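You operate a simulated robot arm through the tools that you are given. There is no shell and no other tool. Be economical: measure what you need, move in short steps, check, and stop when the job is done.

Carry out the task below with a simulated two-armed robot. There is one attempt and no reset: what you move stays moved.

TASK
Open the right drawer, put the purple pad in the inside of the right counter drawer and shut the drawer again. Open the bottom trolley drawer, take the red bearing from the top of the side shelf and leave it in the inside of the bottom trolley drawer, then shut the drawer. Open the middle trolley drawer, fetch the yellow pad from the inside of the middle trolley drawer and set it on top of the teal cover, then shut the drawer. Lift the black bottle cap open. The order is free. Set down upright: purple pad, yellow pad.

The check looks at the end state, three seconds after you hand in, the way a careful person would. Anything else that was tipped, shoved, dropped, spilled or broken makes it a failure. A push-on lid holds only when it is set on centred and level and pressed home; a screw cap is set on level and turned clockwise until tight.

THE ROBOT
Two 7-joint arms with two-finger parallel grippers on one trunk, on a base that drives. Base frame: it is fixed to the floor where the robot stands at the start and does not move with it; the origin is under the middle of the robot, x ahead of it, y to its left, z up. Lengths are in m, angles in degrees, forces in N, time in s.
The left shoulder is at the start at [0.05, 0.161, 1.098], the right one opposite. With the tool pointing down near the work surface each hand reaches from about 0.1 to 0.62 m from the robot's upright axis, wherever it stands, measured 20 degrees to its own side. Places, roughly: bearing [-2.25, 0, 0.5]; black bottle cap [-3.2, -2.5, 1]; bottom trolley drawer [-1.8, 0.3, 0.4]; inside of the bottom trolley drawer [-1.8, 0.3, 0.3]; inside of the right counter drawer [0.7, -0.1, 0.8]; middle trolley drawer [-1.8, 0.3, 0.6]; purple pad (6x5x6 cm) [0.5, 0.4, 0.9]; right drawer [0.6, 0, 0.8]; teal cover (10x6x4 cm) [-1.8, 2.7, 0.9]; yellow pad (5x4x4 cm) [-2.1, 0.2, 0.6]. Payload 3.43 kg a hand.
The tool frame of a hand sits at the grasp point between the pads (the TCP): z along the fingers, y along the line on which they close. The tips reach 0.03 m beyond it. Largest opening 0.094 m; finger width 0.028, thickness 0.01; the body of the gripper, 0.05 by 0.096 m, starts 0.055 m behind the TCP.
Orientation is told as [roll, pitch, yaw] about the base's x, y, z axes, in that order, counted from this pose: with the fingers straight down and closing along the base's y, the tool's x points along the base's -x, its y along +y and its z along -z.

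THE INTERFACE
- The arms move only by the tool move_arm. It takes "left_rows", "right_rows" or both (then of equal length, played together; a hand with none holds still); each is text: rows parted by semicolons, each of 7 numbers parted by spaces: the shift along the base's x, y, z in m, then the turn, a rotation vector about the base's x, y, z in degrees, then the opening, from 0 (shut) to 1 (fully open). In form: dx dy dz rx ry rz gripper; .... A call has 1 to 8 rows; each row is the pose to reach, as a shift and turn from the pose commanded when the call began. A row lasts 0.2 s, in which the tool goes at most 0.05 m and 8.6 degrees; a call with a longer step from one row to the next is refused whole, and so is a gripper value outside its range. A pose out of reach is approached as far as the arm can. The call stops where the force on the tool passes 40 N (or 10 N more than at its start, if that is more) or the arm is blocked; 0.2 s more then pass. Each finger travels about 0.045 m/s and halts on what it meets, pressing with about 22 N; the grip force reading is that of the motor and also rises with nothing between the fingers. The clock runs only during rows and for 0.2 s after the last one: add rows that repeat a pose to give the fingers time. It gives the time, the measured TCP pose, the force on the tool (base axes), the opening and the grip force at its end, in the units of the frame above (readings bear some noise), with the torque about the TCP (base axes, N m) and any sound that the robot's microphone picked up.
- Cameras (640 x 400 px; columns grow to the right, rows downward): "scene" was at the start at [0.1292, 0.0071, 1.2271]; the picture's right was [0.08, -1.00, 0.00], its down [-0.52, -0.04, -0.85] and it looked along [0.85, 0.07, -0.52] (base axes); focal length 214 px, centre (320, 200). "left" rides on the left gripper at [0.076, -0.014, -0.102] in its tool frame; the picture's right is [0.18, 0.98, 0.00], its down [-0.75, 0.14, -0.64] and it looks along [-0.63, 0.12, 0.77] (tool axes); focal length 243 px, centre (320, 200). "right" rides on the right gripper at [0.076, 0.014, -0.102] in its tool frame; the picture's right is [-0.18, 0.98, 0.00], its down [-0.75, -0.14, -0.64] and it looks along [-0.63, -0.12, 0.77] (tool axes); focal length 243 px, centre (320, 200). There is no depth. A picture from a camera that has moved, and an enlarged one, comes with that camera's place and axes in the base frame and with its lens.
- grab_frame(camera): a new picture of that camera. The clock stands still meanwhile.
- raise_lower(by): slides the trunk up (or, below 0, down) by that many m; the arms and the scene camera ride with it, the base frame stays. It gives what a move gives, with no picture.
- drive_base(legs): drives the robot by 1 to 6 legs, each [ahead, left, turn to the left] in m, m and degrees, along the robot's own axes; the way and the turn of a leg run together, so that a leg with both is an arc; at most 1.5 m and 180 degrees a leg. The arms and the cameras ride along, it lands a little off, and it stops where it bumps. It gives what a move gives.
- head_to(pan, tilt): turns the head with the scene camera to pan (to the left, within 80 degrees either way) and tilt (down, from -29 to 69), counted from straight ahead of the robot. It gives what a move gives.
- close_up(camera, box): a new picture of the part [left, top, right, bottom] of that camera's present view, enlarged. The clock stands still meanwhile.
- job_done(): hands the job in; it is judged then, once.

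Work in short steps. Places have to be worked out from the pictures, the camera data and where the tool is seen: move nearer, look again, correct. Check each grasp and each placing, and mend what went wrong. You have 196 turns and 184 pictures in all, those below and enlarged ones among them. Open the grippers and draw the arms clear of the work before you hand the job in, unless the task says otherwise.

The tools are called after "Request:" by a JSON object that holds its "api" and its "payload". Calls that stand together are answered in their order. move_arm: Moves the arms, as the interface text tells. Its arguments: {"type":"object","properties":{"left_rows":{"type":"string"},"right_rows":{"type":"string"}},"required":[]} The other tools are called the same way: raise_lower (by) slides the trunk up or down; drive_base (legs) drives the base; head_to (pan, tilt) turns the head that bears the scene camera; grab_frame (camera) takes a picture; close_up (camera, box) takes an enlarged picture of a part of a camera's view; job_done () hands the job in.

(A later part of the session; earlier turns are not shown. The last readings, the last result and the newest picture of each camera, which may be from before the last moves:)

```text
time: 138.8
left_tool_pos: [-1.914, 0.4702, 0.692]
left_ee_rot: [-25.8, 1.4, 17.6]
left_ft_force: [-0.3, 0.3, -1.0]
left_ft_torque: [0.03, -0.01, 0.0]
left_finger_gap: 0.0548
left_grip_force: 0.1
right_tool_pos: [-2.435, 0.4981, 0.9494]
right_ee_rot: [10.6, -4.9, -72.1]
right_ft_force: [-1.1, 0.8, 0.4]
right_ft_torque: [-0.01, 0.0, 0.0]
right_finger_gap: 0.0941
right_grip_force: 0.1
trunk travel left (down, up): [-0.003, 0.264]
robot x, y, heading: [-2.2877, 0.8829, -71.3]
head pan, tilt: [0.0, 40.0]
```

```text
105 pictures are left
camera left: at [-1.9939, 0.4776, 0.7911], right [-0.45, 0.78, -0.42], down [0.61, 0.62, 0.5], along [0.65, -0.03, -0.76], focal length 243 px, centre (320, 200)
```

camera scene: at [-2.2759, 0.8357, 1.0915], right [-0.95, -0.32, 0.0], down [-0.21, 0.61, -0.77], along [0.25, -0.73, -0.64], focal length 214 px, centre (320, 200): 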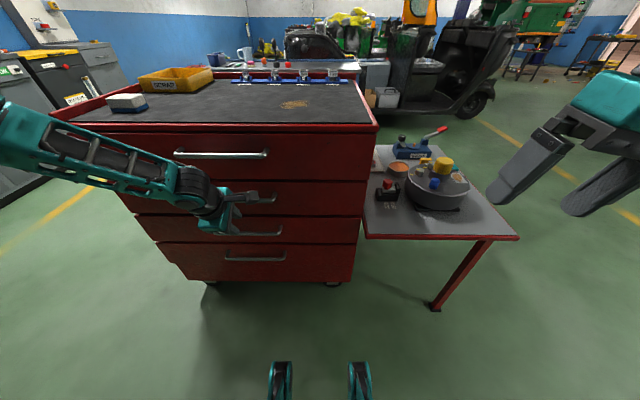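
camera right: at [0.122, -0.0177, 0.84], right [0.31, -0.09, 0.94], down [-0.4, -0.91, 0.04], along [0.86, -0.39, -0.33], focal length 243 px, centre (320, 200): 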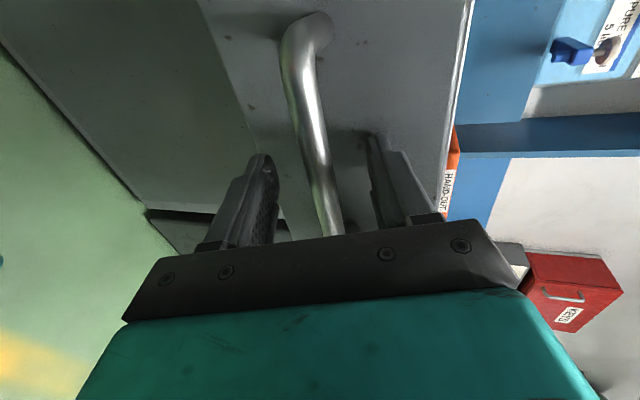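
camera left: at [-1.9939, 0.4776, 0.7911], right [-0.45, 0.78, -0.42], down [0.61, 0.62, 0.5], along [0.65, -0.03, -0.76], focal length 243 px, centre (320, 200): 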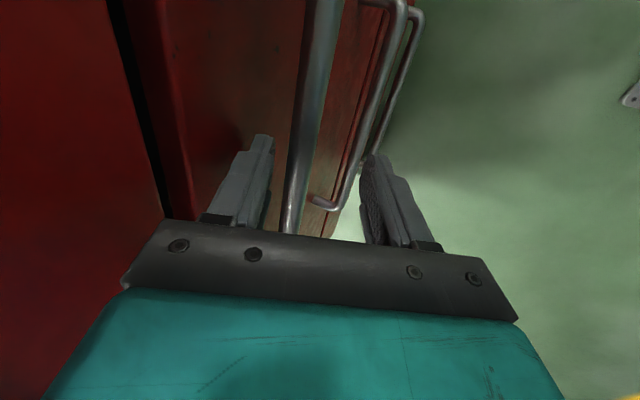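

The bar is now between the fingers. I close on it.

Request:
{"api": "move_arm", "payload": {"left_rows": "0 0 0 0 0 0 0.3; 0 0 0 0 0 0 0; 0 0 0 0 0 0 0; 0 0 0 0 0 0 0; 0 0 0 0 0 0 0"}}

Request:
{"api": "grab_frame", "payload": {"camera": "left"}}

```text
time: 140.0
left_tool_pos: [-1.9143, 0.4693, 0.6959]
left_ee_rot: [-26.3, 1.4, 17.6]
left_ft_force: [2.6, 1.8, 23.8]
left_ft_torque: [0.04, -0.17, -0.13]
left_finger_gap: 0.0138
left_grip_force: 44.3
right_tool_pos: [-2.4359, 0.4991, 0.9496]
right_ee_rot: [10.6, -5.1, -72.1]
right_ft_force: [0.1, -0.5, 0.0]
right_ft_torque: [0.03, 0.0, -0.03]
right_finger_gap: 0.0941
right_grip_force: 0.1
trunk travel left (down, up): [-0.003, 0.264]
robot x, y, heading: [-2.2938, 0.8829, -71.3]
head pan, tilt: [0.0, 40.0]
```

```text
104 pictures are left
camera left: at [-1.9943, 0.4774, 0.7939], right [-0.45, 0.78, -0.43], down [0.61, 0.62, 0.5], along [0.66, -0.04, -0.75], focal length 243 px, centre (320, 200)
```

left: 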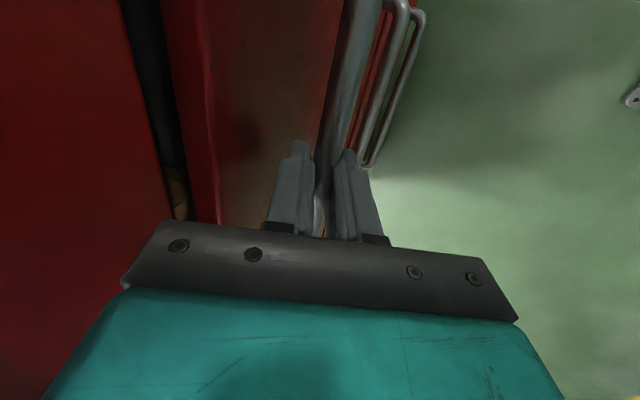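

Gripped (the drawer already cracked open, something yellowish visible inside). I pull by driving the base back 0.22 m.

Request:
{"api": "drive_base", "payload": {"legs": [[-0.1, 0, 0], [-0.12, 0, 0]]}}

Request:
{"api": "grab_frame", "payload": {"camera": "scene"}}

```text
time: 142.1
left_tool_pos: [-1.9804, 0.6767, 0.6962]
left_ee_rot: [-26.3, 0.9, 17.8]
left_ft_force: [0.7, -0.2, 4.0]
left_ft_torque: [0.02, 0.05, -0.06]
left_finger_gap: 0.0134
left_grip_force: 45.4
right_tool_pos: [-2.5071, 0.708, 0.9478]
right_ee_rot: [10.6, -5.1, -72.2]
right_ft_force: [-0.3, -1.0, 0.6]
right_ft_torque: [0.0, -0.01, 0.04]
right_finger_gap: 0.0939
right_grip_force: 0.1
trunk travel left (down, up): [-0.003, 0.264]
robot x, y, heading: [-2.3616, 1.0952, -71.6]
head pan, tilt: [0.0, 40.0]
stopped in leg 2: the force on the tool passed its limit (the readings are from after the stop); the commanded pose is now the measured one
```

```text
103 pictures are left
camera scene: at [-2.3218, 0.972, 1.0922], right [-0.95, -0.32, 0.0], down [-0.2, 0.61, -0.77], along [0.24, -0.73, -0.64], focal length 214 px, centre (320, 200)
```

scene: 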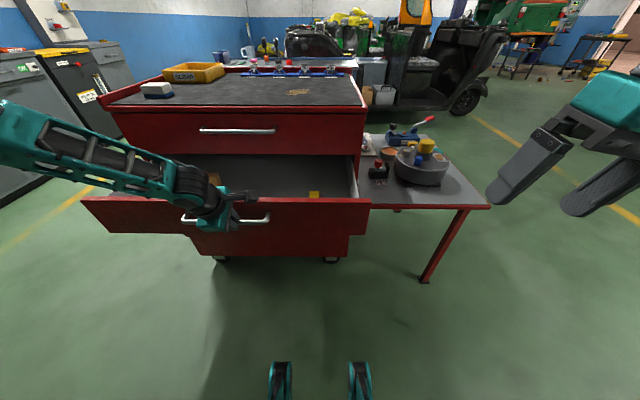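

The middle drawer is open and the yellow pad is inside. I release the handle, lift off with the trunk, and check.

Request:
{"api": "move_arm", "payload": {"left_rows": "0 0 0 0 0 0 0.2; 0 0 0 0 0 0 0.4; 0 0 0 0 0 0 0.58; 0 0 0 0 0 0 0.58"}}

Request:
{"api": "raise_lower", "payload": {"by": 0.12}}

Request:
{"api": "grab_frame", "payload": {"camera": "scene"}}

```text
time: 143.1
left_tool_pos: [-1.9809, 0.6758, 0.6954]
left_ee_rot: [-26.2, 1.0, 17.8]
left_ft_force: [-0.5, -0.1, -0.5]
left_ft_torque: [0.04, -0.01, -0.01]
left_finger_gap: 0.0545
left_grip_force: 0.0
right_tool_pos: [-2.5071, 0.7077, 0.948]
right_ee_rot: [10.7, -5.0, -72.3]
right_ft_force: [0.5, -0.9, 0.7]
right_ft_torque: [-0.01, -0.02, 0.03]
right_finger_gap: 0.0941
right_grip_force: 0.1
trunk travel left (down, up): [-0.003, 0.264]
robot x, y, heading: [-2.3563, 1.0925, -71.5]
head pan, tilt: [0.0, 40.0]
```

```text
time: 144.6
left_tool_pos: [-1.9813, 0.6768, 0.8149]
left_ee_rot: [-26.2, 0.9, 17.9]
left_ft_force: [0.4, -0.3, -0.2]
left_ft_torque: [0.0, -0.01, 0.02]
left_finger_gap: 0.0545
left_grip_force: 0.1
right_tool_pos: [-2.5068, 0.709, 1.0691]
right_ee_rot: [10.5, -5.1, -72.2]
right_ft_force: [0.0, -0.5, 0.8]
right_ft_torque: [0.0, 0.02, -0.01]
right_finger_gap: 0.0941
right_grip_force: 0.0
trunk travel left (down, up): [-0.123, 0.144]
robot x, y, heading: [-2.3577, 1.0889, -71.5]
head pan, tilt: [0.0, 40.0]
```

```text
102 pictures are left
camera scene: at [-2.3217, 0.9718, 1.2124], right [-0.95, -0.32, 0.0], down [-0.2, 0.61, -0.77], along [0.24, -0.73, -0.64], focal length 214 px, centre (320, 200)
```

scene: 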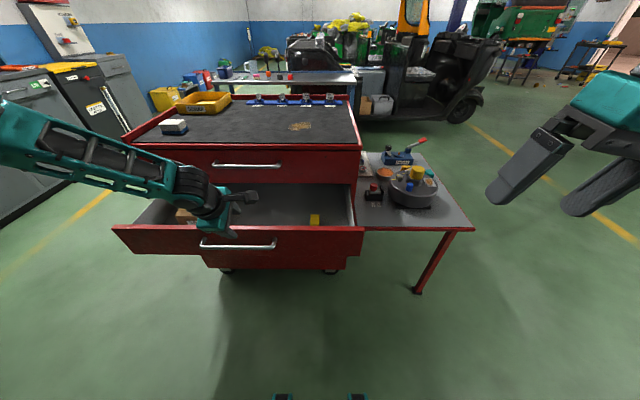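

Released cleanly. I retract and un-tilt the left hand, and level the right hand at the same time.

Request:
{"api": "move_arm", "payload": {"left_rows": "-0.008 0.025 0.03 6.2 2 0 0.58; -0.015 0.045 0.07 12.4 4 0 0.58; -0.022 0.065 0.11 18.6 6 0 0.58; -0.03 0.085 0.15 24.7 8 0 0.58; -0.03 0.095 0.19 24.7 8 0 0.58; -0.03 0.095 0.23 24.7 8 0 0.58", "right_rows": "0 0 0 0.75 5.8 0 1; 0 0 0 1.5 11.6 0 1; 0 0 0 1.5 11.6 0 1; 0 0 0 1.5 11.6 0 1; 0 0 0 1.5 11.6 0 1; 0 0 0 1.5 11.6 0 1"}}

Request:
{"api": "move_arm", "payload": {"left_rows": "0.02 0.007 0 0 0 -8.4 0.58; 0.04 0.014 0 0 0 -16.8 0.58; 0.06 0.02 0 0 0 -25.2 0.58; 0.08 0.026 0 0 0 -33.6 0.58; 0.1 0.033 0 0 0 -42 0.58; 0.12 0.039 0 0 0 -50.4 0.58; 0.14 0.046 0 0 0 -58.8 0.58; 0.16 0.052 0 0 0 -67.2 0.58"}}

```text
time: 146.0
left_tool_pos: [-2.0095, 0.775, 1.0424]
left_ee_rot: [-0.1, 0.9, 18.2]
left_ft_force: [-0.8, 0.1, 0.1]
left_ft_torque: [-0.02, -0.01, -0.04]
left_finger_gap: 0.0546
left_grip_force: 0.1
right_tool_pos: [-2.5071, 0.7077, 1.0696]
right_ee_rot: [0.0, -0.1, -71.8]
right_ft_force: [0.3, -1.2, 0.6]
right_ft_torque: [0.0, 0.02, -0.01]
right_finger_gap: 0.094
right_grip_force: 0.0
trunk travel left (down, up): [-0.123, 0.144]
robot x, y, heading: [-2.3597, 1.0894, -71.1]
head pan, tilt: [0.0, 40.0]
```

```text
time: 147.8
left_tool_pos: [-1.8514, 0.8254, 1.0442]
left_ee_rot: [-0.3, 1.0, -49.0]
left_ft_force: [-0.3, -0.3, 1.0]
left_ft_torque: [0.01, -0.02, -0.02]
left_finger_gap: 0.0546
left_grip_force: 0.1
right_tool_pos: [-2.5062, 0.7076, 1.0694]
right_ee_rot: [0.0, 0.0, -71.8]
right_ft_force: [-0.4, -0.7, -0.2]
right_ft_torque: [-0.01, 0.04, 0.0]
right_finger_gap: 0.094
right_grip_force: 0.0
trunk travel left (down, up): [-0.123, 0.144]
robot x, y, heading: [-2.3577, 1.0909, -71.5]
head pan, tilt: [0.0, 40.0]
```

Now I bring the base left 0.2 and forward 0.17, then the right hand over the pad (≈(−2.138, 0.478)) and look.

Request:
{"api": "drive_base", "payload": {"legs": [[0, 0.2, 0], [0.17, 0, 0]]}}

Request:
{"api": "grab_frame", "payload": {"camera": "right"}}

```text
time: 150.4
left_tool_pos: [-1.6116, 0.7274, 1.0445]
left_ee_rot: [-0.2, 0.9, -49.0]
left_ft_force: [-0.2, -0.3, -0.6]
left_ft_torque: [0.01, -0.01, -0.03]
left_finger_gap: 0.0543
left_grip_force: 0.0
right_tool_pos: [-2.2658, 0.6111, 1.068]
right_ee_rot: [0.0, 0.0, -71.8]
right_ft_force: [-0.3, -0.5, -0.9]
right_ft_torque: [0.02, 0.01, 0.03]
right_finger_gap: 0.0941
right_grip_force: 0.0
trunk travel left (down, up): [-0.123, 0.144]
robot x, y, heading: [-2.1214, 0.9926, -71.7]
head pan, tilt: [0.0, 40.0]
```

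```text
101 pictures are left
camera right: at [-2.2772, 0.6873, 1.1708], right [0.99, 0.13, 0.0], down [0.1, -0.76, 0.64], along [0.08, -0.64, -0.77], focal length 243 px, centre (320, 200)
```

right: 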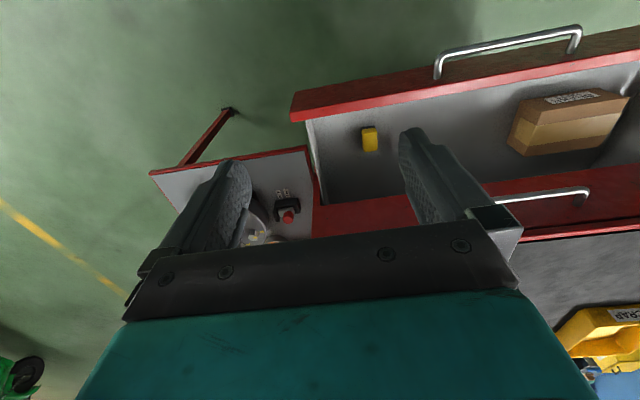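

Pad at about (−2.135, 0.455), ~4 cm wide across the closing direction. I move over it at z≈0.82 and look from both cameras.

Request:
{"api": "move_arm", "payload": {"right_rows": "0.025 -0.03 -0.03 0 0 0 0.9; 0.05 -0.06 -0.06 0 0 0 0.8; 0.075 -0.09 -0.09 0 0 0 0.75; 0.1 -0.12 -0.12 0 0 0 0.75; 0.125 -0.145 -0.155 0 0 0 0.75; 0.131 -0.156 -0.195 0 0 0 0.75; 0.131 -0.156 -0.235 0 0 0 0.75; 0.131 -0.156 -0.25 0 0 0 0.75"}}

Request:
{"api": "grab_frame", "payload": {"camera": "right"}}

Request:
{"api": "grab_frame", "payload": {"camera": "scene"}}

```text
time: 152.2
left_tool_pos: [-1.6115, 0.7292, 1.0454]
left_ee_rot: [-0.2, 0.7, -48.9]
left_ft_force: [0.1, 0.3, -0.5]
left_ft_torque: [-0.01, 0.01, 0.0]
left_finger_gap: 0.0545
left_grip_force: 0.1
right_tool_pos: [-2.1357, 0.4503, 0.8196]
right_ee_rot: [0.0, -0.1, -71.9]
right_ft_force: [-0.6, -0.9, 0.4]
right_ft_torque: [0.01, -0.02, -0.01]
right_finger_gap: 0.0705
right_grip_force: 0.1
trunk travel left (down, up): [-0.123, 0.144]
robot x, y, heading: [-2.1195, 0.9921, -71.4]
head pan, tilt: [0.0, 40.0]
```

```text
100 pictures are left
camera right: at [-2.1465, 0.5275, 0.9218], right [0.99, 0.13, 0.0], down [0.1, -0.76, 0.64], along [0.08, -0.64, -0.77], focal length 243 px, centre (320, 200)
```

right: 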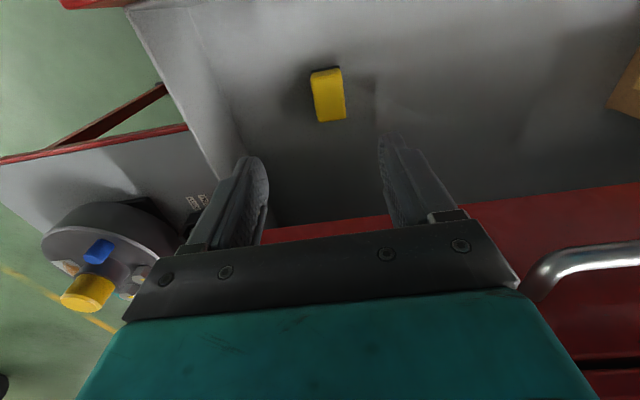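

```text
99 pictures are left
camera scene: at [-2.081, 0.8753, 1.2124], right [-0.95, -0.32, 0.0], down [-0.2, 0.61, -0.77], along [0.24, -0.73, -0.64], focal length 214 px, centre (320, 200)
```

scene: 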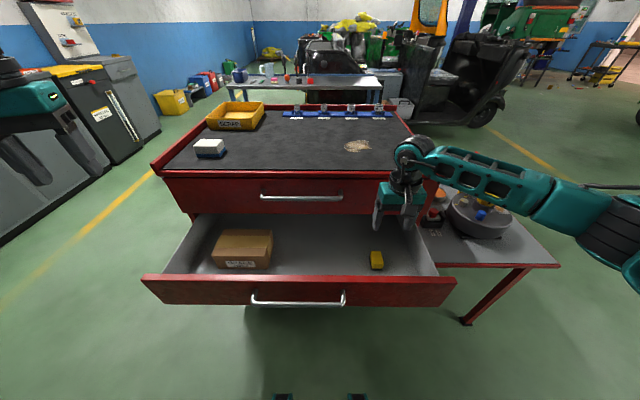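

Pad centre solves to (−2.128, 0.443, 0.638). To keep the wrist off the top handle I lean the hand back 12°, descend to TCP z≈0.66 and close.

Request:
{"api": "move_arm", "payload": {"right_rows": "0.004 -0.003 -0.03 -5.7 -1.85 0 0.75; 0.008 -0.007 -0.07 -11.4 -3.7 0 0.75; 0.008 -0.007 -0.11 -11.4 -3.7 0 0.75; 0.008 -0.007 -0.145 -11.4 -3.7 0 0.75; 0.008 -0.007 -0.157 -11.4 -3.7 0 0.75"}}

Request:
{"api": "grab_frame", "payload": {"camera": "right"}}

Request:
{"api": "close_up", "payload": {"camera": "scene", "box": [300, 140, 480, 300]}}

```text
time: 153.4
left_tool_pos: [-1.611, 0.7272, 1.0439]
left_ee_rot: [-0.2, 0.7, -49.1]
left_ft_force: [0.2, -0.6, 0.2]
left_ft_torque: [-0.01, -0.02, 0.03]
left_finger_gap: 0.0543
left_grip_force: 0.1
right_tool_pos: [-2.128, 0.4488, 0.6621]
right_ee_rot: [-0.1, -12.0, -71.9]
right_ft_force: [0.7, 0.8, 0.1]
right_ft_torque: [0.03, 0.02, 0.0]
right_finger_gap: 0.0705
right_grip_force: 0.2
trunk travel left (down, up): [-0.123, 0.144]
robot x, y, heading: [-2.1222, 0.993, -71.8]
head pan, tilt: [0.0, 40.0]
```

```text
98 pictures are left
camera right: at [-2.1452, 0.5438, 0.7465], right [0.99, 0.13, 0.04], down [0.05, -0.62, 0.78], along [0.13, -0.78, -0.62], focal length 243 px, centre (320, 200)
```

right: 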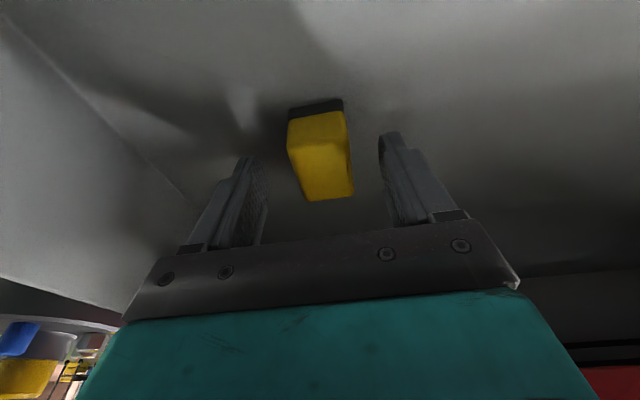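

```text
2.50 times, centred on (390, 220) of scene
camera zoom: at [-2.0811, 0.8753, 1.2124], right [-0.95, -0.32, 0.0], down [-0.2, 0.61, -0.77], along [0.24, -0.73, -0.64], focal length 536 px, centre (145, 150)
```

zoom: 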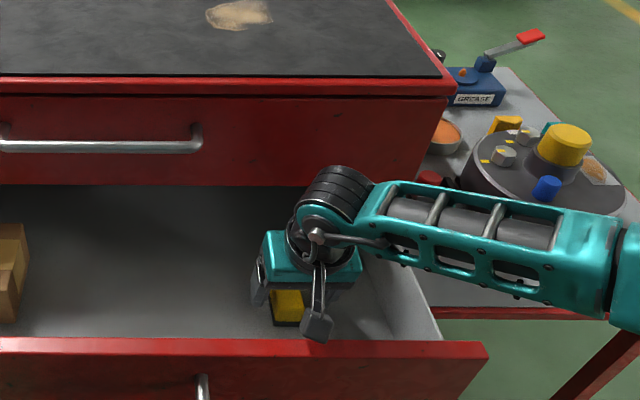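

The pad lies squarely between the fingers. I lower another 8 mm and close.

Request:
{"api": "move_arm", "payload": {"right_rows": "0 0 -0.008 0 0 0 0.75; 0 0 -0.008 0 0 0 0.5; 0 0 -0.008 0 0 0 0.2; 0 0 -0.008 0 0 0 0.15; 0 0 -0.008 0 0 0 0.15; 0 0 -0.008 0 0 0 0.15"}}

Request:
{"api": "grab_frame", "payload": {"camera": "right"}}

```text
time: 154.8
left_tool_pos: [-1.6111, 0.7275, 1.0448]
left_ee_rot: [-0.3, 0.9, -48.9]
left_ft_force: [-0.4, -0.1, -1.0]
left_ft_torque: [0.0, 0.01, -0.03]
left_finger_gap: 0.0546
left_grip_force: 0.1
right_tool_pos: [-2.1277, 0.4489, 0.6565]
right_ee_rot: [0.0, -12.0, -71.8]
right_ft_force: [0.0, 0.4, 0.1]
right_ft_torque: [0.01, -0.02, 0.03]
right_finger_gap: 0.0332
right_grip_force: 21.9
trunk travel left (down, up): [-0.123, 0.144]
robot x, y, heading: [-2.1191, 0.995, -71.7]
head pan, tilt: [0.0, 40.0]
```

```text
96 pictures are left
camera right: at [-2.1447, 0.5437, 0.7393], right [0.99, 0.13, 0.04], down [0.05, -0.62, 0.78], along [0.13, -0.78, -0.62], focal length 243 px, centre (320, 200)
```

right: 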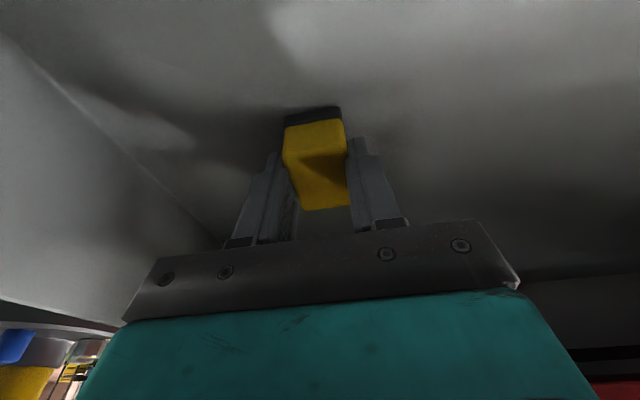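

Gripped. I lift it up and slightly back.

Request:
{"api": "move_arm", "payload": {"right_rows": "0 0 0.02 0 0 0 0.15; -0.003 0.01 0.06 0 0 0 0.15; -0.006 0.02 0.1 0 0 0 0.15; -0.01 0.03 0.14 0 0 0 0.15; -0.015 0.045 0.18 5 1.6 0 0.15; -0.025 0.075 0.22 11.4 3.7 0 0.15; -0.037 0.11 0.25 11.4 3.7 0 0.15; -0.05 0.15 0.28 11.4 3.7 0 0.15"}}

Request:
{"api": "grab_frame", "payload": {"camera": "scene"}}

Request:
{"api": "grab_frame", "payload": {"camera": "right"}}

```text
refused: row 6 steps farther than a row can; nothing moved
```

```text
95 pictures are left
camera scene: at [-2.0811, 0.8753, 1.2124], right [-0.95, -0.32, 0.0], down [-0.2, 0.61, -0.77], along [0.24, -0.73, -0.64], focal length 214 px, centre (320, 200)
```

scene: 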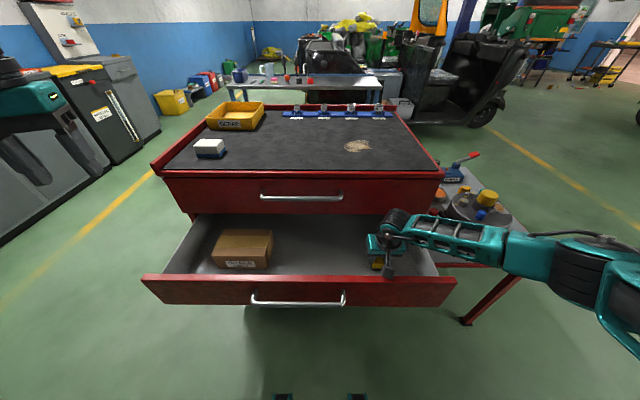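

```text
94 pictures are left
camera right: at [-2.1447, 0.5437, 0.7393], right [0.99, 0.13, 0.04], down [0.05, -0.62, 0.78], along [0.13, -0.78, -0.62], focal length 243 px, centre (320, 200)
```

right: 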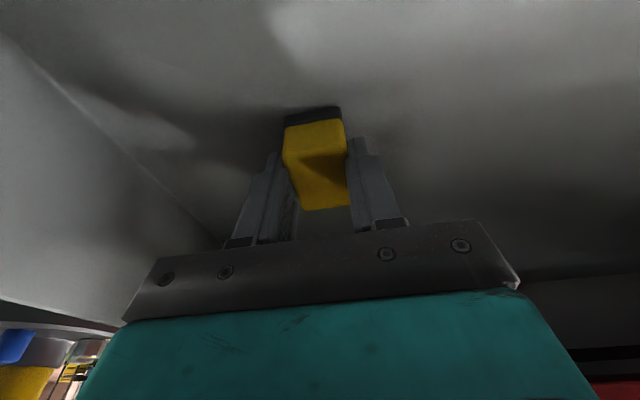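

The last rows were too long; I repeat the lift with smaller steps.

Request:
{"api": "move_arm", "payload": {"right_rows": "0 0 0.02 0 0 0 0.15; -0.003 0.01 0.06 0 0 0 0.15; -0.006 0.02 0.1 0 0 0 0.15; -0.01 0.03 0.14 0 0 0 0.15; -0.015 0.045 0.18 4 1.3 0 0.15; -0.022 0.07 0.21 8 2.6 0 0.15; -0.032 0.1 0.24 11.4 3.7 0 0.15; -0.042 0.13 0.27 11.4 3.7 0 0.15"}}

Request:
{"api": "grab_frame", "payload": {"camera": "scene"}}

```text
time: 156.6
left_tool_pos: [-1.6112, 0.7295, 1.0444]
left_ee_rot: [-0.2, 0.9, -49.0]
left_ft_force: [-0.5, -0.1, -0.1]
left_ft_torque: [0.01, -0.02, 0.04]
left_finger_gap: 0.0544
left_grip_force: 0.1
right_tool_pos: [-2.1727, 0.5817, 0.9245]
right_ee_rot: [0.0, 0.0, -71.9]
right_ft_force: [-0.1, 0.9, -1.0]
right_ft_torque: [-0.03, -0.02, 0.0]
right_finger_gap: 0.0334
right_grip_force: 22.2
trunk travel left (down, up): [-0.123, 0.144]
robot x, y, heading: [-2.1229, 0.9933, -71.9]
head pan, tilt: [0.0, 40.0]
```

```text
93 pictures are left
camera scene: at [-2.0811, 0.8755, 1.2124], right [-0.95, -0.32, 0.0], down [-0.2, 0.61, -0.77], along [0.24, -0.73, -0.64], focal length 214 px, centre (320, 200)
```

scene: 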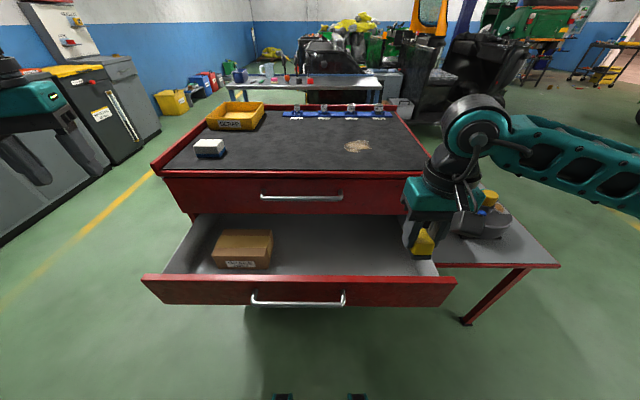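

Pad held upright. Next I shut this drawer with the left hand: back off 0.12, turn/lean the closed left fingers forward and lower them in front of the panel left of the handle.

Request:
{"api": "drive_base", "payload": {"legs": [[-0.12, 0, 0]]}}

Request:
{"api": "move_arm", "payload": {"left_rows": "-0.02 -0.006 -0.04 0 0 -7.7 0.3; -0.04 -0.013 -0.08 0 0 -15.4 0; -0.06 -0.02 -0.12 0 0 -23 0; -0.08 -0.026 -0.16 0 0 -23 0; -0.1 -0.033 -0.2 0 0 -23 0; -0.12 -0.039 -0.24 0 0 -23 0; -0.143 -0.046 -0.28 0 0 -23 0", "right_rows": "0 0 0.02 0 0 0 0.15; 0 0 0.04 0 0 0 0.15; 0 0 0.06 0 0 0 0.15; 0 0 0.08 0 0 0 0.15; 0 0 0.1 0 0 0 0.15; 0 0 0.12 0 0 0 0.15; 0 0 0.12 0 0 0 0.15"}}

Request:
{"api": "grab_frame", "payload": {"camera": "scene"}}

```text
time: 157.9
left_tool_pos: [-1.65, 0.8406, 1.0446]
left_ee_rot: [-0.4, 0.8, -49.1]
left_ft_force: [-0.4, -0.2, 0.8]
left_ft_torque: [-0.01, -0.01, 0.03]
left_finger_gap: 0.0544
left_grip_force: 0.0
right_tool_pos: [-2.2105, 0.694, 0.9247]
right_ee_rot: [-0.1, 0.0, -71.9]
right_ft_force: [-0.9, -0.1, -0.6]
right_ft_torque: [-0.01, -0.03, 0.02]
right_finger_gap: 0.0331
right_grip_force: 21.9
trunk travel left (down, up): [-0.123, 0.144]
robot x, y, heading: [-2.1637, 1.1047, -71.7]
head pan, tilt: [0.0, 40.0]
```

```text
time: 159.5
left_tool_pos: [-1.7953, 0.7943, 0.7639]
left_ee_rot: [-0.3, 0.8, -72.2]
left_ft_force: [-0.1, -0.5, -0.6]
left_ft_torque: [-0.01, -0.02, -0.01]
left_finger_gap: 0.0
left_grip_force: 22.0
right_tool_pos: [-2.21, 0.6936, 1.0446]
right_ee_rot: [0.0, 0.0, -71.9]
right_ft_force: [0.4, -0.4, 0.0]
right_ft_torque: [0.02, -0.02, 0.02]
right_finger_gap: 0.0329
right_grip_force: 21.6
trunk travel left (down, up): [-0.123, 0.144]
robot x, y, heading: [-2.1581, 1.1053, -71.6]
head pan, tilt: [0.0, 40.0]
```

```text
92 pictures are left
camera scene: at [-2.1194, 0.9881, 1.2124], right [-0.95, -0.31, 0.0], down [-0.2, 0.61, -0.77], along [0.24, -0.73, -0.64], focal length 214 px, centre (320, 200)
```

scene: 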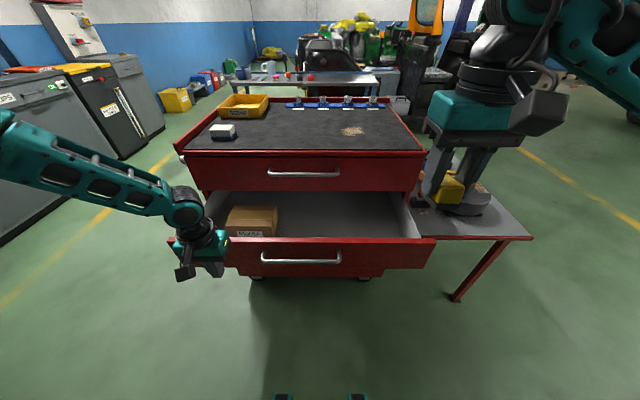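

Now I lean the left fingers forward 30° and lower to panel height.

Request:
{"api": "move_arm", "payload": {"left_rows": "0 0 -0.01 -7.6 -2.5 0 0; 0 0 -0.02 -15.2 -5 0 0; 0 0 -0.03 -22.8 -7.4 0 0; 0 0 -0.045 -28.5 -9.3 0 0; 0 0 -0.055 -28.5 -9.3 0 0"}}

Request:
{"api": "grab_frame", "payload": {"camera": "left"}}

```text
time: 160.7
left_tool_pos: [-1.7806, 0.8021, 0.7483]
left_ee_rot: [-0.2, -29.1, -72.0]
left_ft_force: [0.0, -0.1, -0.2]
left_ft_torque: [0.02, 0.04, 0.0]
left_finger_gap: 0.0
left_grip_force: 22.0
left hand out of reach, approached as far as the arm can: row 3, 4, 5
right_tool_pos: [-2.2107, 0.6951, 1.0443]
right_ee_rot: [-0.1, 0.1, -72.0]
right_ft_force: [-0.9, -0.6, -0.2]
right_ft_torque: [0.05, 0.0, 0.0]
right_finger_gap: 0.0333
right_grip_force: 22.4
trunk travel left (down, up): [-0.123, 0.144]
robot x, y, heading: [-2.1567, 1.1069, -71.5]
head pan, tilt: [0.0, 40.0]
```

```text
91 pictures are left
camera left: at [-1.8295, 0.9086, 0.7991], right [0.89, 0.45, -0.09], down [0.24, -0.29, 0.93], along [0.39, -0.84, -0.36], focal length 243 px, centre (320, 200)
```

left: 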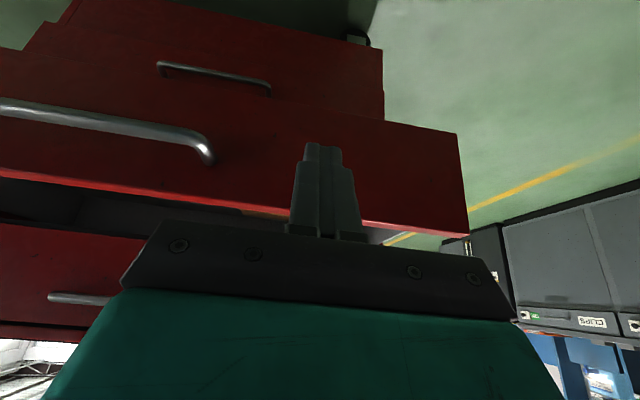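

The panel's top edge is about level with the fingertips, so I lower the trunk 5 cm, then push by driving forward.

Request:
{"api": "raise_lower", "payload": {"by": -0.05}}

Request:
{"api": "drive_base", "payload": {"legs": [[0.15, 0, 0]]}}

Request:
{"api": "grab_frame", "payload": {"camera": "scene"}}

```text
time: 161.6
left_tool_pos: [-1.7797, 0.8018, 0.698]
left_ee_rot: [-0.2, -29.1, -72.1]
left_ft_force: [-0.1, -1.3, 0.1]
left_ft_torque: [0.0, -0.03, 0.0]
left_finger_gap: 0.0
left_grip_force: 22.2
right_tool_pos: [-2.2104, 0.6945, 0.9937]
right_ee_rot: [0.0, -0.1, -71.9]
right_ft_force: [0.0, 0.4, -0.7]
right_ft_torque: [-0.02, 0.03, 0.03]
right_finger_gap: 0.033
right_grip_force: 21.7
trunk travel left (down, up): [-0.073, 0.194]
robot x, y, heading: [-2.1601, 1.1088, -71.5]
head pan, tilt: [0.0, 40.0]
```

```text
time: 163.0
left_tool_pos: [-1.7324, 0.6602, 0.6987]
left_ee_rot: [-0.2, -29.2, -72.2]
left_ft_force: [-0.5, 0.6, 0.0]
left_ft_torque: [-0.01, -0.03, 0.05]
left_finger_gap: 0.0
left_grip_force: 21.7
right_tool_pos: [-2.1621, 0.5515, 0.9948]
right_ee_rot: [0.0, 0.0, -71.9]
right_ft_force: [0.6, 0.0, -0.6]
right_ft_torque: [-0.03, 0.01, 0.01]
right_finger_gap: 0.0329
right_grip_force: 21.8
trunk travel left (down, up): [-0.073, 0.194]
robot x, y, heading: [-2.1099, 0.9668, -71.5]
head pan, tilt: [0.0, 40.0]
```

```text
90 pictures are left
camera scene: at [-2.0712, 0.8455, 1.1623], right [-0.95, -0.32, 0.0], down [-0.2, 0.61, -0.77], along [0.24, -0.73, -0.64], focal length 214 px, centre (320, 200)
```

scene: 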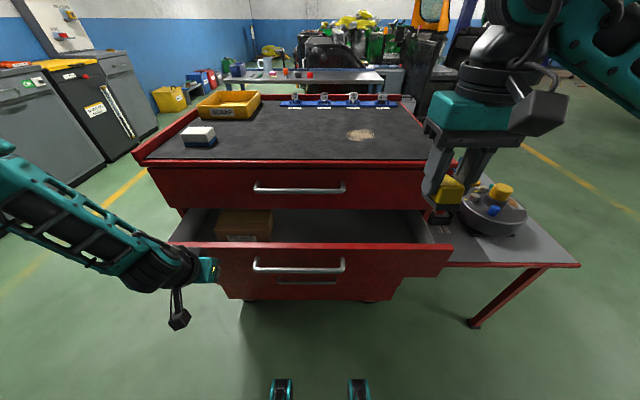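

It is sliding in. I drive 0.13 more, then nudge.

Request:
{"api": "drive_base", "payload": {"legs": [[0.13, 0, 0], [0.05, 0, 0]]}}

Request:
{"api": "grab_frame", "payload": {"camera": "scene"}}

```text
time: 164.8
left_tool_pos: [-1.6873, 0.5157, 0.6892]
left_ee_rot: [-1.0, -25.8, -71.6]
left_ft_force: [0.2, -0.2, 0.1]
left_ft_torque: [0.05, 0.0, -0.01]
left_finger_gap: 0.0
left_grip_force: 21.9
right_tool_pos: [-2.1067, 0.3865, 0.9944]
right_ee_rot: [0.0, 0.1, -71.7]
right_ft_force: [-0.1, -1.0, -1.6]
right_ft_torque: [-0.02, 0.0, 0.0]
right_finger_gap: 0.0332
right_grip_force: 22.0
trunk travel left (down, up): [-0.073, 0.194]
robot x, y, heading: [-2.0564, 0.8037, -71.3]
head pan, tilt: [0.0, 40.0]
stopped in leg 2: the force on the tool passed its limit (the readings are from after the stop); the commanded pose is now the measured one
```

```text
89 pictures are left
camera scene: at [-2.0162, 0.6817, 1.1623], right [-0.95, -0.32, 0.0], down [-0.2, 0.61, -0.77], along [0.24, -0.73, -0.64], focal length 214 px, centre (320, 200)
```

scene: 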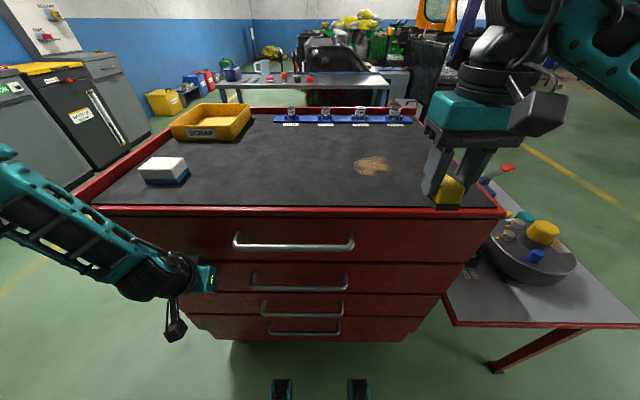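

The middle drawer is shut. Next I take the yellow pad to the teal cover near (−1.8, 2.7): back off, raise and straighten the left hand, and turn around.

Request:
{"api": "drive_base", "payload": {"legs": [[-0.35, 0, 0]]}}

Request:
{"api": "move_arm", "payload": {"left_rows": "0 0 0.04 7.6 2.5 0 0; 0 0 0.08 15.2 5 0 0; 0 0 0.12 22.8 7.4 0 0.3; 0 0 0.16 25 8 0 0.6; 0 0 0.2 25 8 0 1; 0 0 0.24 25 8 0 1; 0 0 0.28 25 8 0 1; 0 0 0.32 25 8 0 1"}}

Request:
{"api": "drive_base", "payload": {"legs": [[0, 0, 90], [0, 0, 89]]}}

Request:
{"api": "grab_frame", "payload": {"camera": "scene"}}

```text
time: 167.1
left_tool_pos: [-1.7942, 0.8384, 0.6902]
left_ee_rot: [-0.9, -25.9, -71.6]
left_ft_force: [-0.6, 0.5, 0.8]
left_ft_torque: [0.03, 0.02, -0.03]
left_finger_gap: 0.0
left_grip_force: 22.1
right_tool_pos: [-2.2168, 0.7099, 0.9941]
right_ee_rot: [0.0, 0.0, -71.7]
right_ft_force: [0.3, 0.3, -0.3]
right_ft_torque: [-0.01, 0.01, 0.02]
right_finger_gap: 0.0329
right_grip_force: 21.9
trunk travel left (down, up): [-0.073, 0.194]
robot x, y, heading: [-2.1633, 1.1242, -71.6]
head pan, tilt: [0.0, 40.0]
```

```text
time: 168.9
left_tool_pos: [-1.7993, 0.8397, 1.0124]
left_ee_rot: [-0.8, 0.5, -71.7]
left_ft_force: [-0.3, -0.3, 0.3]
left_ft_torque: [-0.01, 0.0, 0.02]
left_finger_gap: 0.0938
left_grip_force: 0.1
right_tool_pos: [-2.2175, 0.7093, 0.9941]
right_ee_rot: [-0.1, 0.1, -71.8]
right_ft_force: [0.3, 0.2, -0.3]
right_ft_torque: [0.01, -0.01, 0.03]
right_finger_gap: 0.0332
right_grip_force: 21.9
trunk travel left (down, up): [-0.073, 0.194]
robot x, y, heading: [-2.1628, 1.1265, -71.4]
head pan, tilt: [0.0, 40.0]
```

```text
time: 176.9
left_tool_pos: [-2.5227, 1.418, 1.0123]
left_ee_rot: [-0.7, 0.5, 106.9]
left_ft_force: [0.3, -0.7, 0.1]
left_ft_torque: [-0.02, 0.01, -0.02]
left_finger_gap: 0.094
left_grip_force: 0.1
right_tool_pos: [-2.1027, 1.5344, 0.9948]
right_ee_rot: [0.0, 0.0, 106.7]
right_ft_force: [0.5, -0.1, -0.1]
right_ft_torque: [-0.01, 0.01, 0.0]
right_finger_gap: 0.0331
right_grip_force: 22.5
trunk travel left (down, up): [-0.073, 0.194]
robot x, y, heading: [-2.1643, 1.1254, 107.1]
head pan, tilt: [0.0, 40.0]
```

```text
88 pictures are left
camera scene: at [-2.2014, 1.2431, 1.1624], right [0.96, 0.29, 0.0], down [0.19, -0.61, -0.77], along [-0.22, 0.73, -0.64], focal length 214 px, centre (320, 200)
```

scene: 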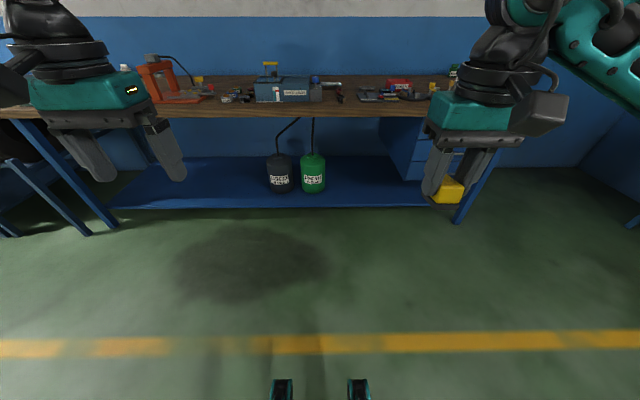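

The bench is ahead; the teal cover should be to the right, hidden by the gripper. I move right 0.55 and ahead 0.35 and look again with the head turned.

Request:
{"api": "drive_base", "payload": {"legs": [[0, -0.55, 0], [0.35, 0, 1]]}}

Request:
{"api": "grab_frame", "payload": {"camera": "scene"}}

Request:
{"api": "grab_frame", "payload": {"camera": "right"}}

```text
time: 181.9
left_tool_pos: [-2.109, 1.9004, 1.0128]
left_ee_rot: [-0.6, 0.3, 107.9]
left_ft_force: [0.1, 0.5, 0.1]
left_ft_torque: [0.03, -0.02, 0.01]
left_finger_gap: 0.0941
left_grip_force: 0.1
right_tool_pos: [-1.6908, 2.0252, 0.9959]
right_ee_rot: [-0.2, 0.0, 107.8]
right_ft_force: [-0.7, -0.1, -1.1]
right_ft_torque: [-0.01, -0.01, -0.01]
right_finger_gap: 0.0329
right_grip_force: 21.7
trunk travel left (down, up): [-0.073, 0.194]
robot x, y, heading: [-1.7415, 1.6134, 108.4]
head pan, tilt: [0.0, 40.0]
```

```text
87 pictures are left
camera scene: at [-1.7848, 1.7313, 1.1624], right [0.95, 0.31, 0.0], down [0.2, -0.61, -0.77], along [-0.24, 0.73, -0.64], focal length 214 px, centre (320, 200)
```

scene: 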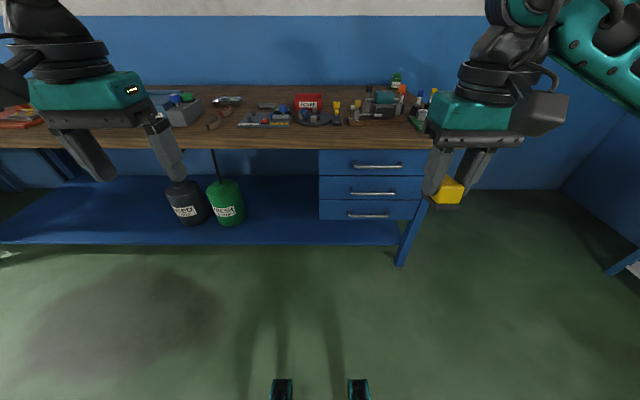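

```text
86 pictures are left
camera right: at [-1.6822, 1.9483, 1.0961], right [-0.99, -0.12, 0.0], down [-0.1, 0.76, 0.64], along [-0.08, 0.64, -0.77], focal length 243 px, centre (320, 200)
```

right: 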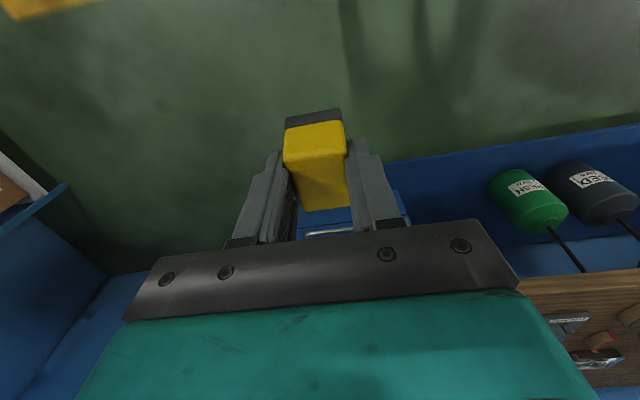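

Let me zoom into the bench to find the teal cover.

Request:
{"api": "close_up", "payload": {"camera": "scene", "box": [230, 60, 450, 160]}}

```text
2.91 times, centred on (340, 110) of scene
camera zoom: at [-1.7848, 1.7313, 1.1624], right [0.95, 0.31, 0.0], down [0.2, -0.61, -0.77], along [-0.24, 0.73, -0.64], focal length 624 px, centre (262, 462)
```

zoom: 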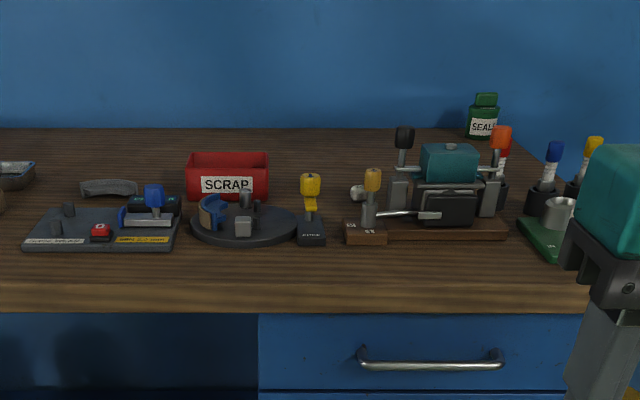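

The teal cover is the block held in the fixture at right. I drive 0.3 m closer and look again (with the head raised slightly).

Request:
{"api": "drive_base", "payload": {"legs": [[0.28, 0, 0]]}}

Request:
{"api": "grab_frame", "payload": {"camera": "scene"}}

Request:
{"api": "grab_frame", "payload": {"camera": "right"}}

```text
time: 183.8
left_tool_pos: [-2.1967, 2.1643, 1.0114]
left_ee_rot: [-0.7, 0.4, 108.0]
left_ft_force: [0.9, 0.7, 0.1]
left_ft_torque: [0.02, -0.02, -0.03]
left_finger_gap: 0.094
left_grip_force: 0.0
right_tool_pos: [-1.7788, 2.2922, 0.9943]
right_ee_rot: [0.0, 0.0, 107.9]
right_ft_force: [0.2, 0.5, -0.1]
right_ft_torque: [0.0, -0.03, 0.02]
right_finger_gap: 0.033
right_grip_force: 22.2
trunk travel left (down, up): [-0.073, 0.194]
robot x, y, heading: [-1.8324, 1.8779, 108.2]
head pan, tilt: [0.0, 40.0]
```

```text
84 pictures are left
camera scene: at [-1.8723, 1.9977, 1.1623], right [0.95, 0.31, 0.0], down [0.2, -0.61, -0.77], along [-0.24, 0.73, -0.64], focal length 214 px, centre (320, 200)
```

scene: 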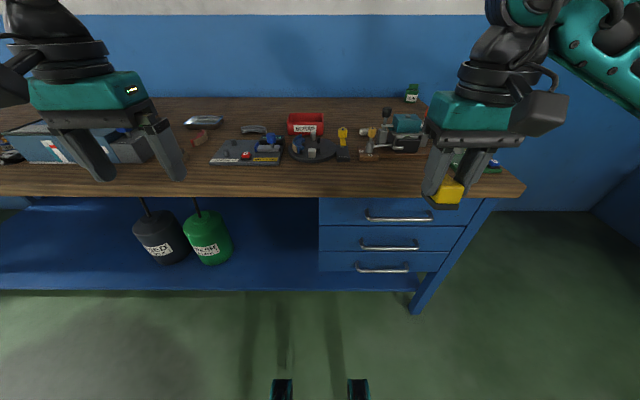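

```text
83 pictures are left
camera right: at [-1.7702, 2.2149, 1.0961], right [-0.99, -0.13, 0.0], down [-0.1, 0.76, 0.64], along [-0.08, 0.64, -0.77], focal length 243 px, centre (320, 200)
```

right: 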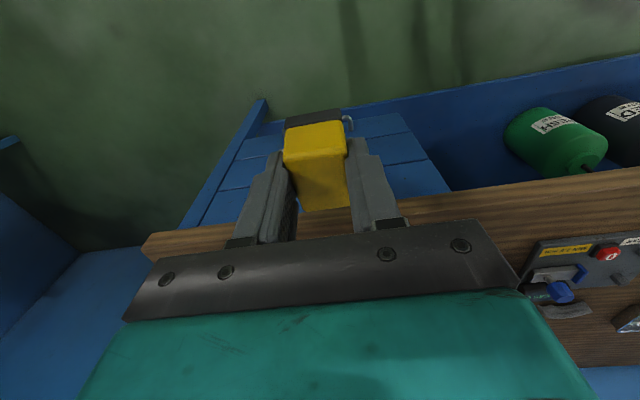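

Cover estimated near (−1.825, 2.60), top ≈0.92–0.95. I raise the trunk 0.14 so both hands clear the bench items, and go 0.12 m closer.

Request:
{"api": "raise_lower", "payload": {"by": 0.14}}

Request:
{"api": "drive_base", "payload": {"legs": [[0.12, 0, 0]]}}

Request:
{"api": "grab_frame", "payload": {"camera": "scene"}}

Request:
{"api": "grab_frame", "payload": {"camera": "right"}}

```text
time: 185.5
left_tool_pos: [-2.1976, 2.1662, 1.1528]
left_ee_rot: [-0.7, 0.4, 107.9]
left_ft_force: [-0.7, 0.3, -0.3]
left_ft_torque: [-0.01, 0.0, -0.02]
left_finger_gap: 0.0938
left_grip_force: 0.1
right_tool_pos: [-1.779, 2.2916, 1.1353]
right_ee_rot: [0.0, 0.0, 107.9]
right_ft_force: [-0.2, -0.4, -1.4]
right_ft_torque: [0.04, 0.02, 0.03]
right_finger_gap: 0.0332
right_grip_force: 22.3
trunk travel left (down, up): [-0.213, 0.054]
robot x, y, heading: [-1.8326, 1.8805, 108.0]
head pan, tilt: [0.0, 40.0]
```

```text
time: 186.8
left_tool_pos: [-2.236, 2.2803, 1.1523]
left_ee_rot: [-0.7, 0.5, 108.0]
left_ft_force: [-1.0, 0.0, 0.5]
left_ft_torque: [-0.07, -0.01, 0.01]
left_finger_gap: 0.094
left_grip_force: 0.0
right_tool_pos: [-1.8176, 2.4077, 1.1344]
right_ee_rot: [-0.1, 0.1, 107.9]
right_ft_force: [0.1, 0.9, -0.6]
right_ft_torque: [-0.04, -0.01, 0.0]
right_finger_gap: 0.0331
right_grip_force: 21.9
trunk travel left (down, up): [-0.213, 0.054]
robot x, y, heading: [-1.8699, 1.9938, 108.0]
head pan, tilt: [0.0, 40.0]
```

```text
82 pictures are left
camera scene: at [-1.9104, 2.1133, 1.3023], right [0.95, 0.31, 0.0], down [0.2, -0.61, -0.77], along [-0.24, 0.73, -0.64], focal length 214 px, centre (320, 200)
```

scene: 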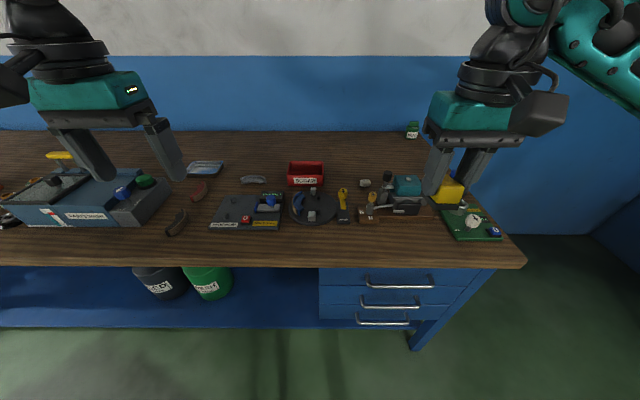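

```text
81 pictures are left
camera right: at [-1.8083, 2.3304, 1.236], right [-0.99, -0.13, 0.0], down [-0.1, 0.76, 0.64], along [-0.08, 0.64, -0.77], focal length 243 px, centre (320, 200)
```

right: 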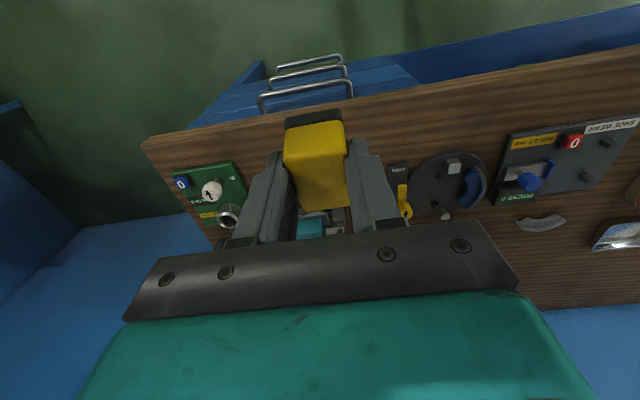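

Cover ≈(−1.837, 2.64). I zoom on it for its top shape before moving over it.

Request:
{"api": "close_up", "payload": {"camera": "scene", "box": [345, 150, 465, 230]}}

Request:
{"api": "close_up", "payload": {"camera": "right", "box": [270, 180, 400, 260]}}

```text
5.00 times, centred on (405, 190) of scene
camera zoom: at [-1.9104, 2.1133, 1.3023], right [0.95, 0.31, 0.0], down [0.2, -0.61, -0.77], along [-0.24, 0.73, -0.64], focal length 1072 px, centre (-105, 250)
```

zoom: 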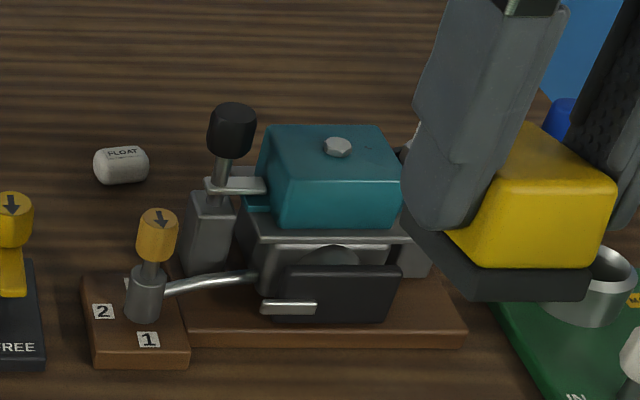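

```text
4.92 times, centred on (335, 220) of right
camera zoom: at [-1.8083, 2.3304, 1.236], right [-0.99, -0.13, 0.0], down [-0.1, 0.76, 0.64], along [-0.08, 0.64, -0.77], focal length 1194 px, centre (246, 102)
```

zoom: 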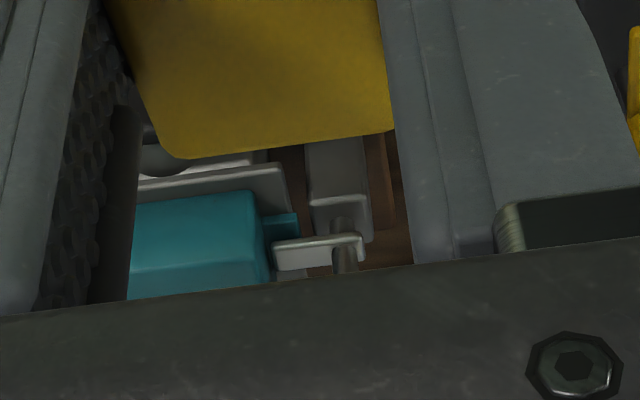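

The cover has a small hex nut on top and clamp knobs on both sides. I lean the hand back 12° (as when gripping, so the pad is level) and bring the pad above the cover at z≈1.09, then compare in the scene view.

Request:
{"api": "move_arm", "payload": {"right_rows": "-0.003 0.04 0 5.7 1.85 0 0.15; -0.006 0.08 0 11.4 3.7 0 0.15; -0.009 0.12 0 11.4 3.7 0 0.15; -0.012 0.16 0 11.4 3.7 0 0.15; -0.015 0.2 0 11.4 3.7 0 0.15; -0.018 0.226 0 11.4 3.7 0 0.15; -0.018 0.226 -0.04 11.4 3.7 0 0.15"}}

Request:
{"api": "close_up", "payload": {"camera": "scene", "box": [330, 110, 490, 230]}}

Request:
{"api": "grab_frame", "payload": {"camera": "right"}}

```text
time: 188.3
left_tool_pos: [-2.2354, 2.2799, 1.1525]
left_ee_rot: [-0.7, 0.3, 108.0]
left_ft_force: [0.5, 1.1, -0.4]
left_ft_torque: [-0.01, 0.03, -0.05]
left_finger_gap: 0.0938
left_grip_force: 0.0
right_tool_pos: [-1.8309, 2.6339, 1.0933]
right_ee_rot: [-0.1, -12.1, 107.9]
right_ft_force: [0.6, 0.6, -1.0]
right_ft_torque: [-0.03, 0.0, -0.05]
right_finger_gap: 0.0329
right_grip_force: 21.8
trunk travel left (down, up): [-0.213, 0.054]
robot x, y, heading: [-1.8732, 1.993, 108.1]
head pan, tilt: [0.0, 40.0]
```

```text
3.33 times, centred on (410, 170) of scene
camera zoom: at [-1.9096, 2.1129, 1.3024], right [0.95, 0.31, 0.0], down [0.2, -0.61, -0.77], along [-0.24, 0.73, -0.64], focal length 715 px, centre (20, 300)
```

zoom: 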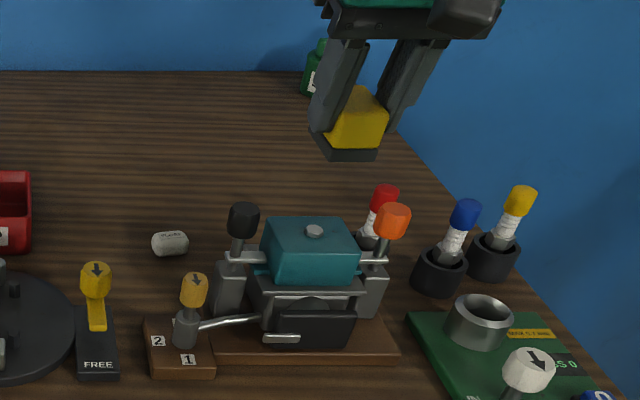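

```text
77 pictures are left
camera right: at [-1.8166, 2.5382, 1.1775], right [-0.99, -0.13, 0.04], down [-0.05, 0.62, 0.79], along [-0.13, 0.78, -0.62], focal length 243 px, centre (320, 200)
```

right: 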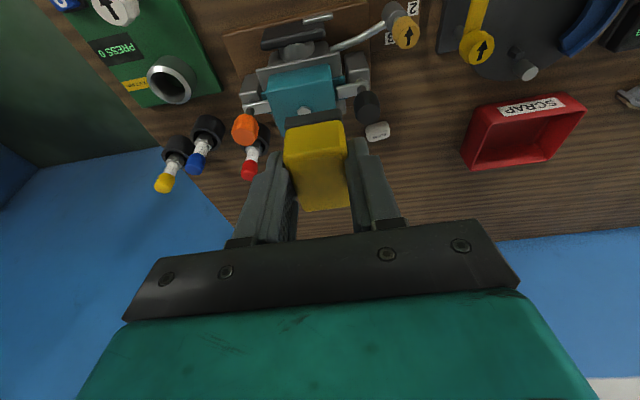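

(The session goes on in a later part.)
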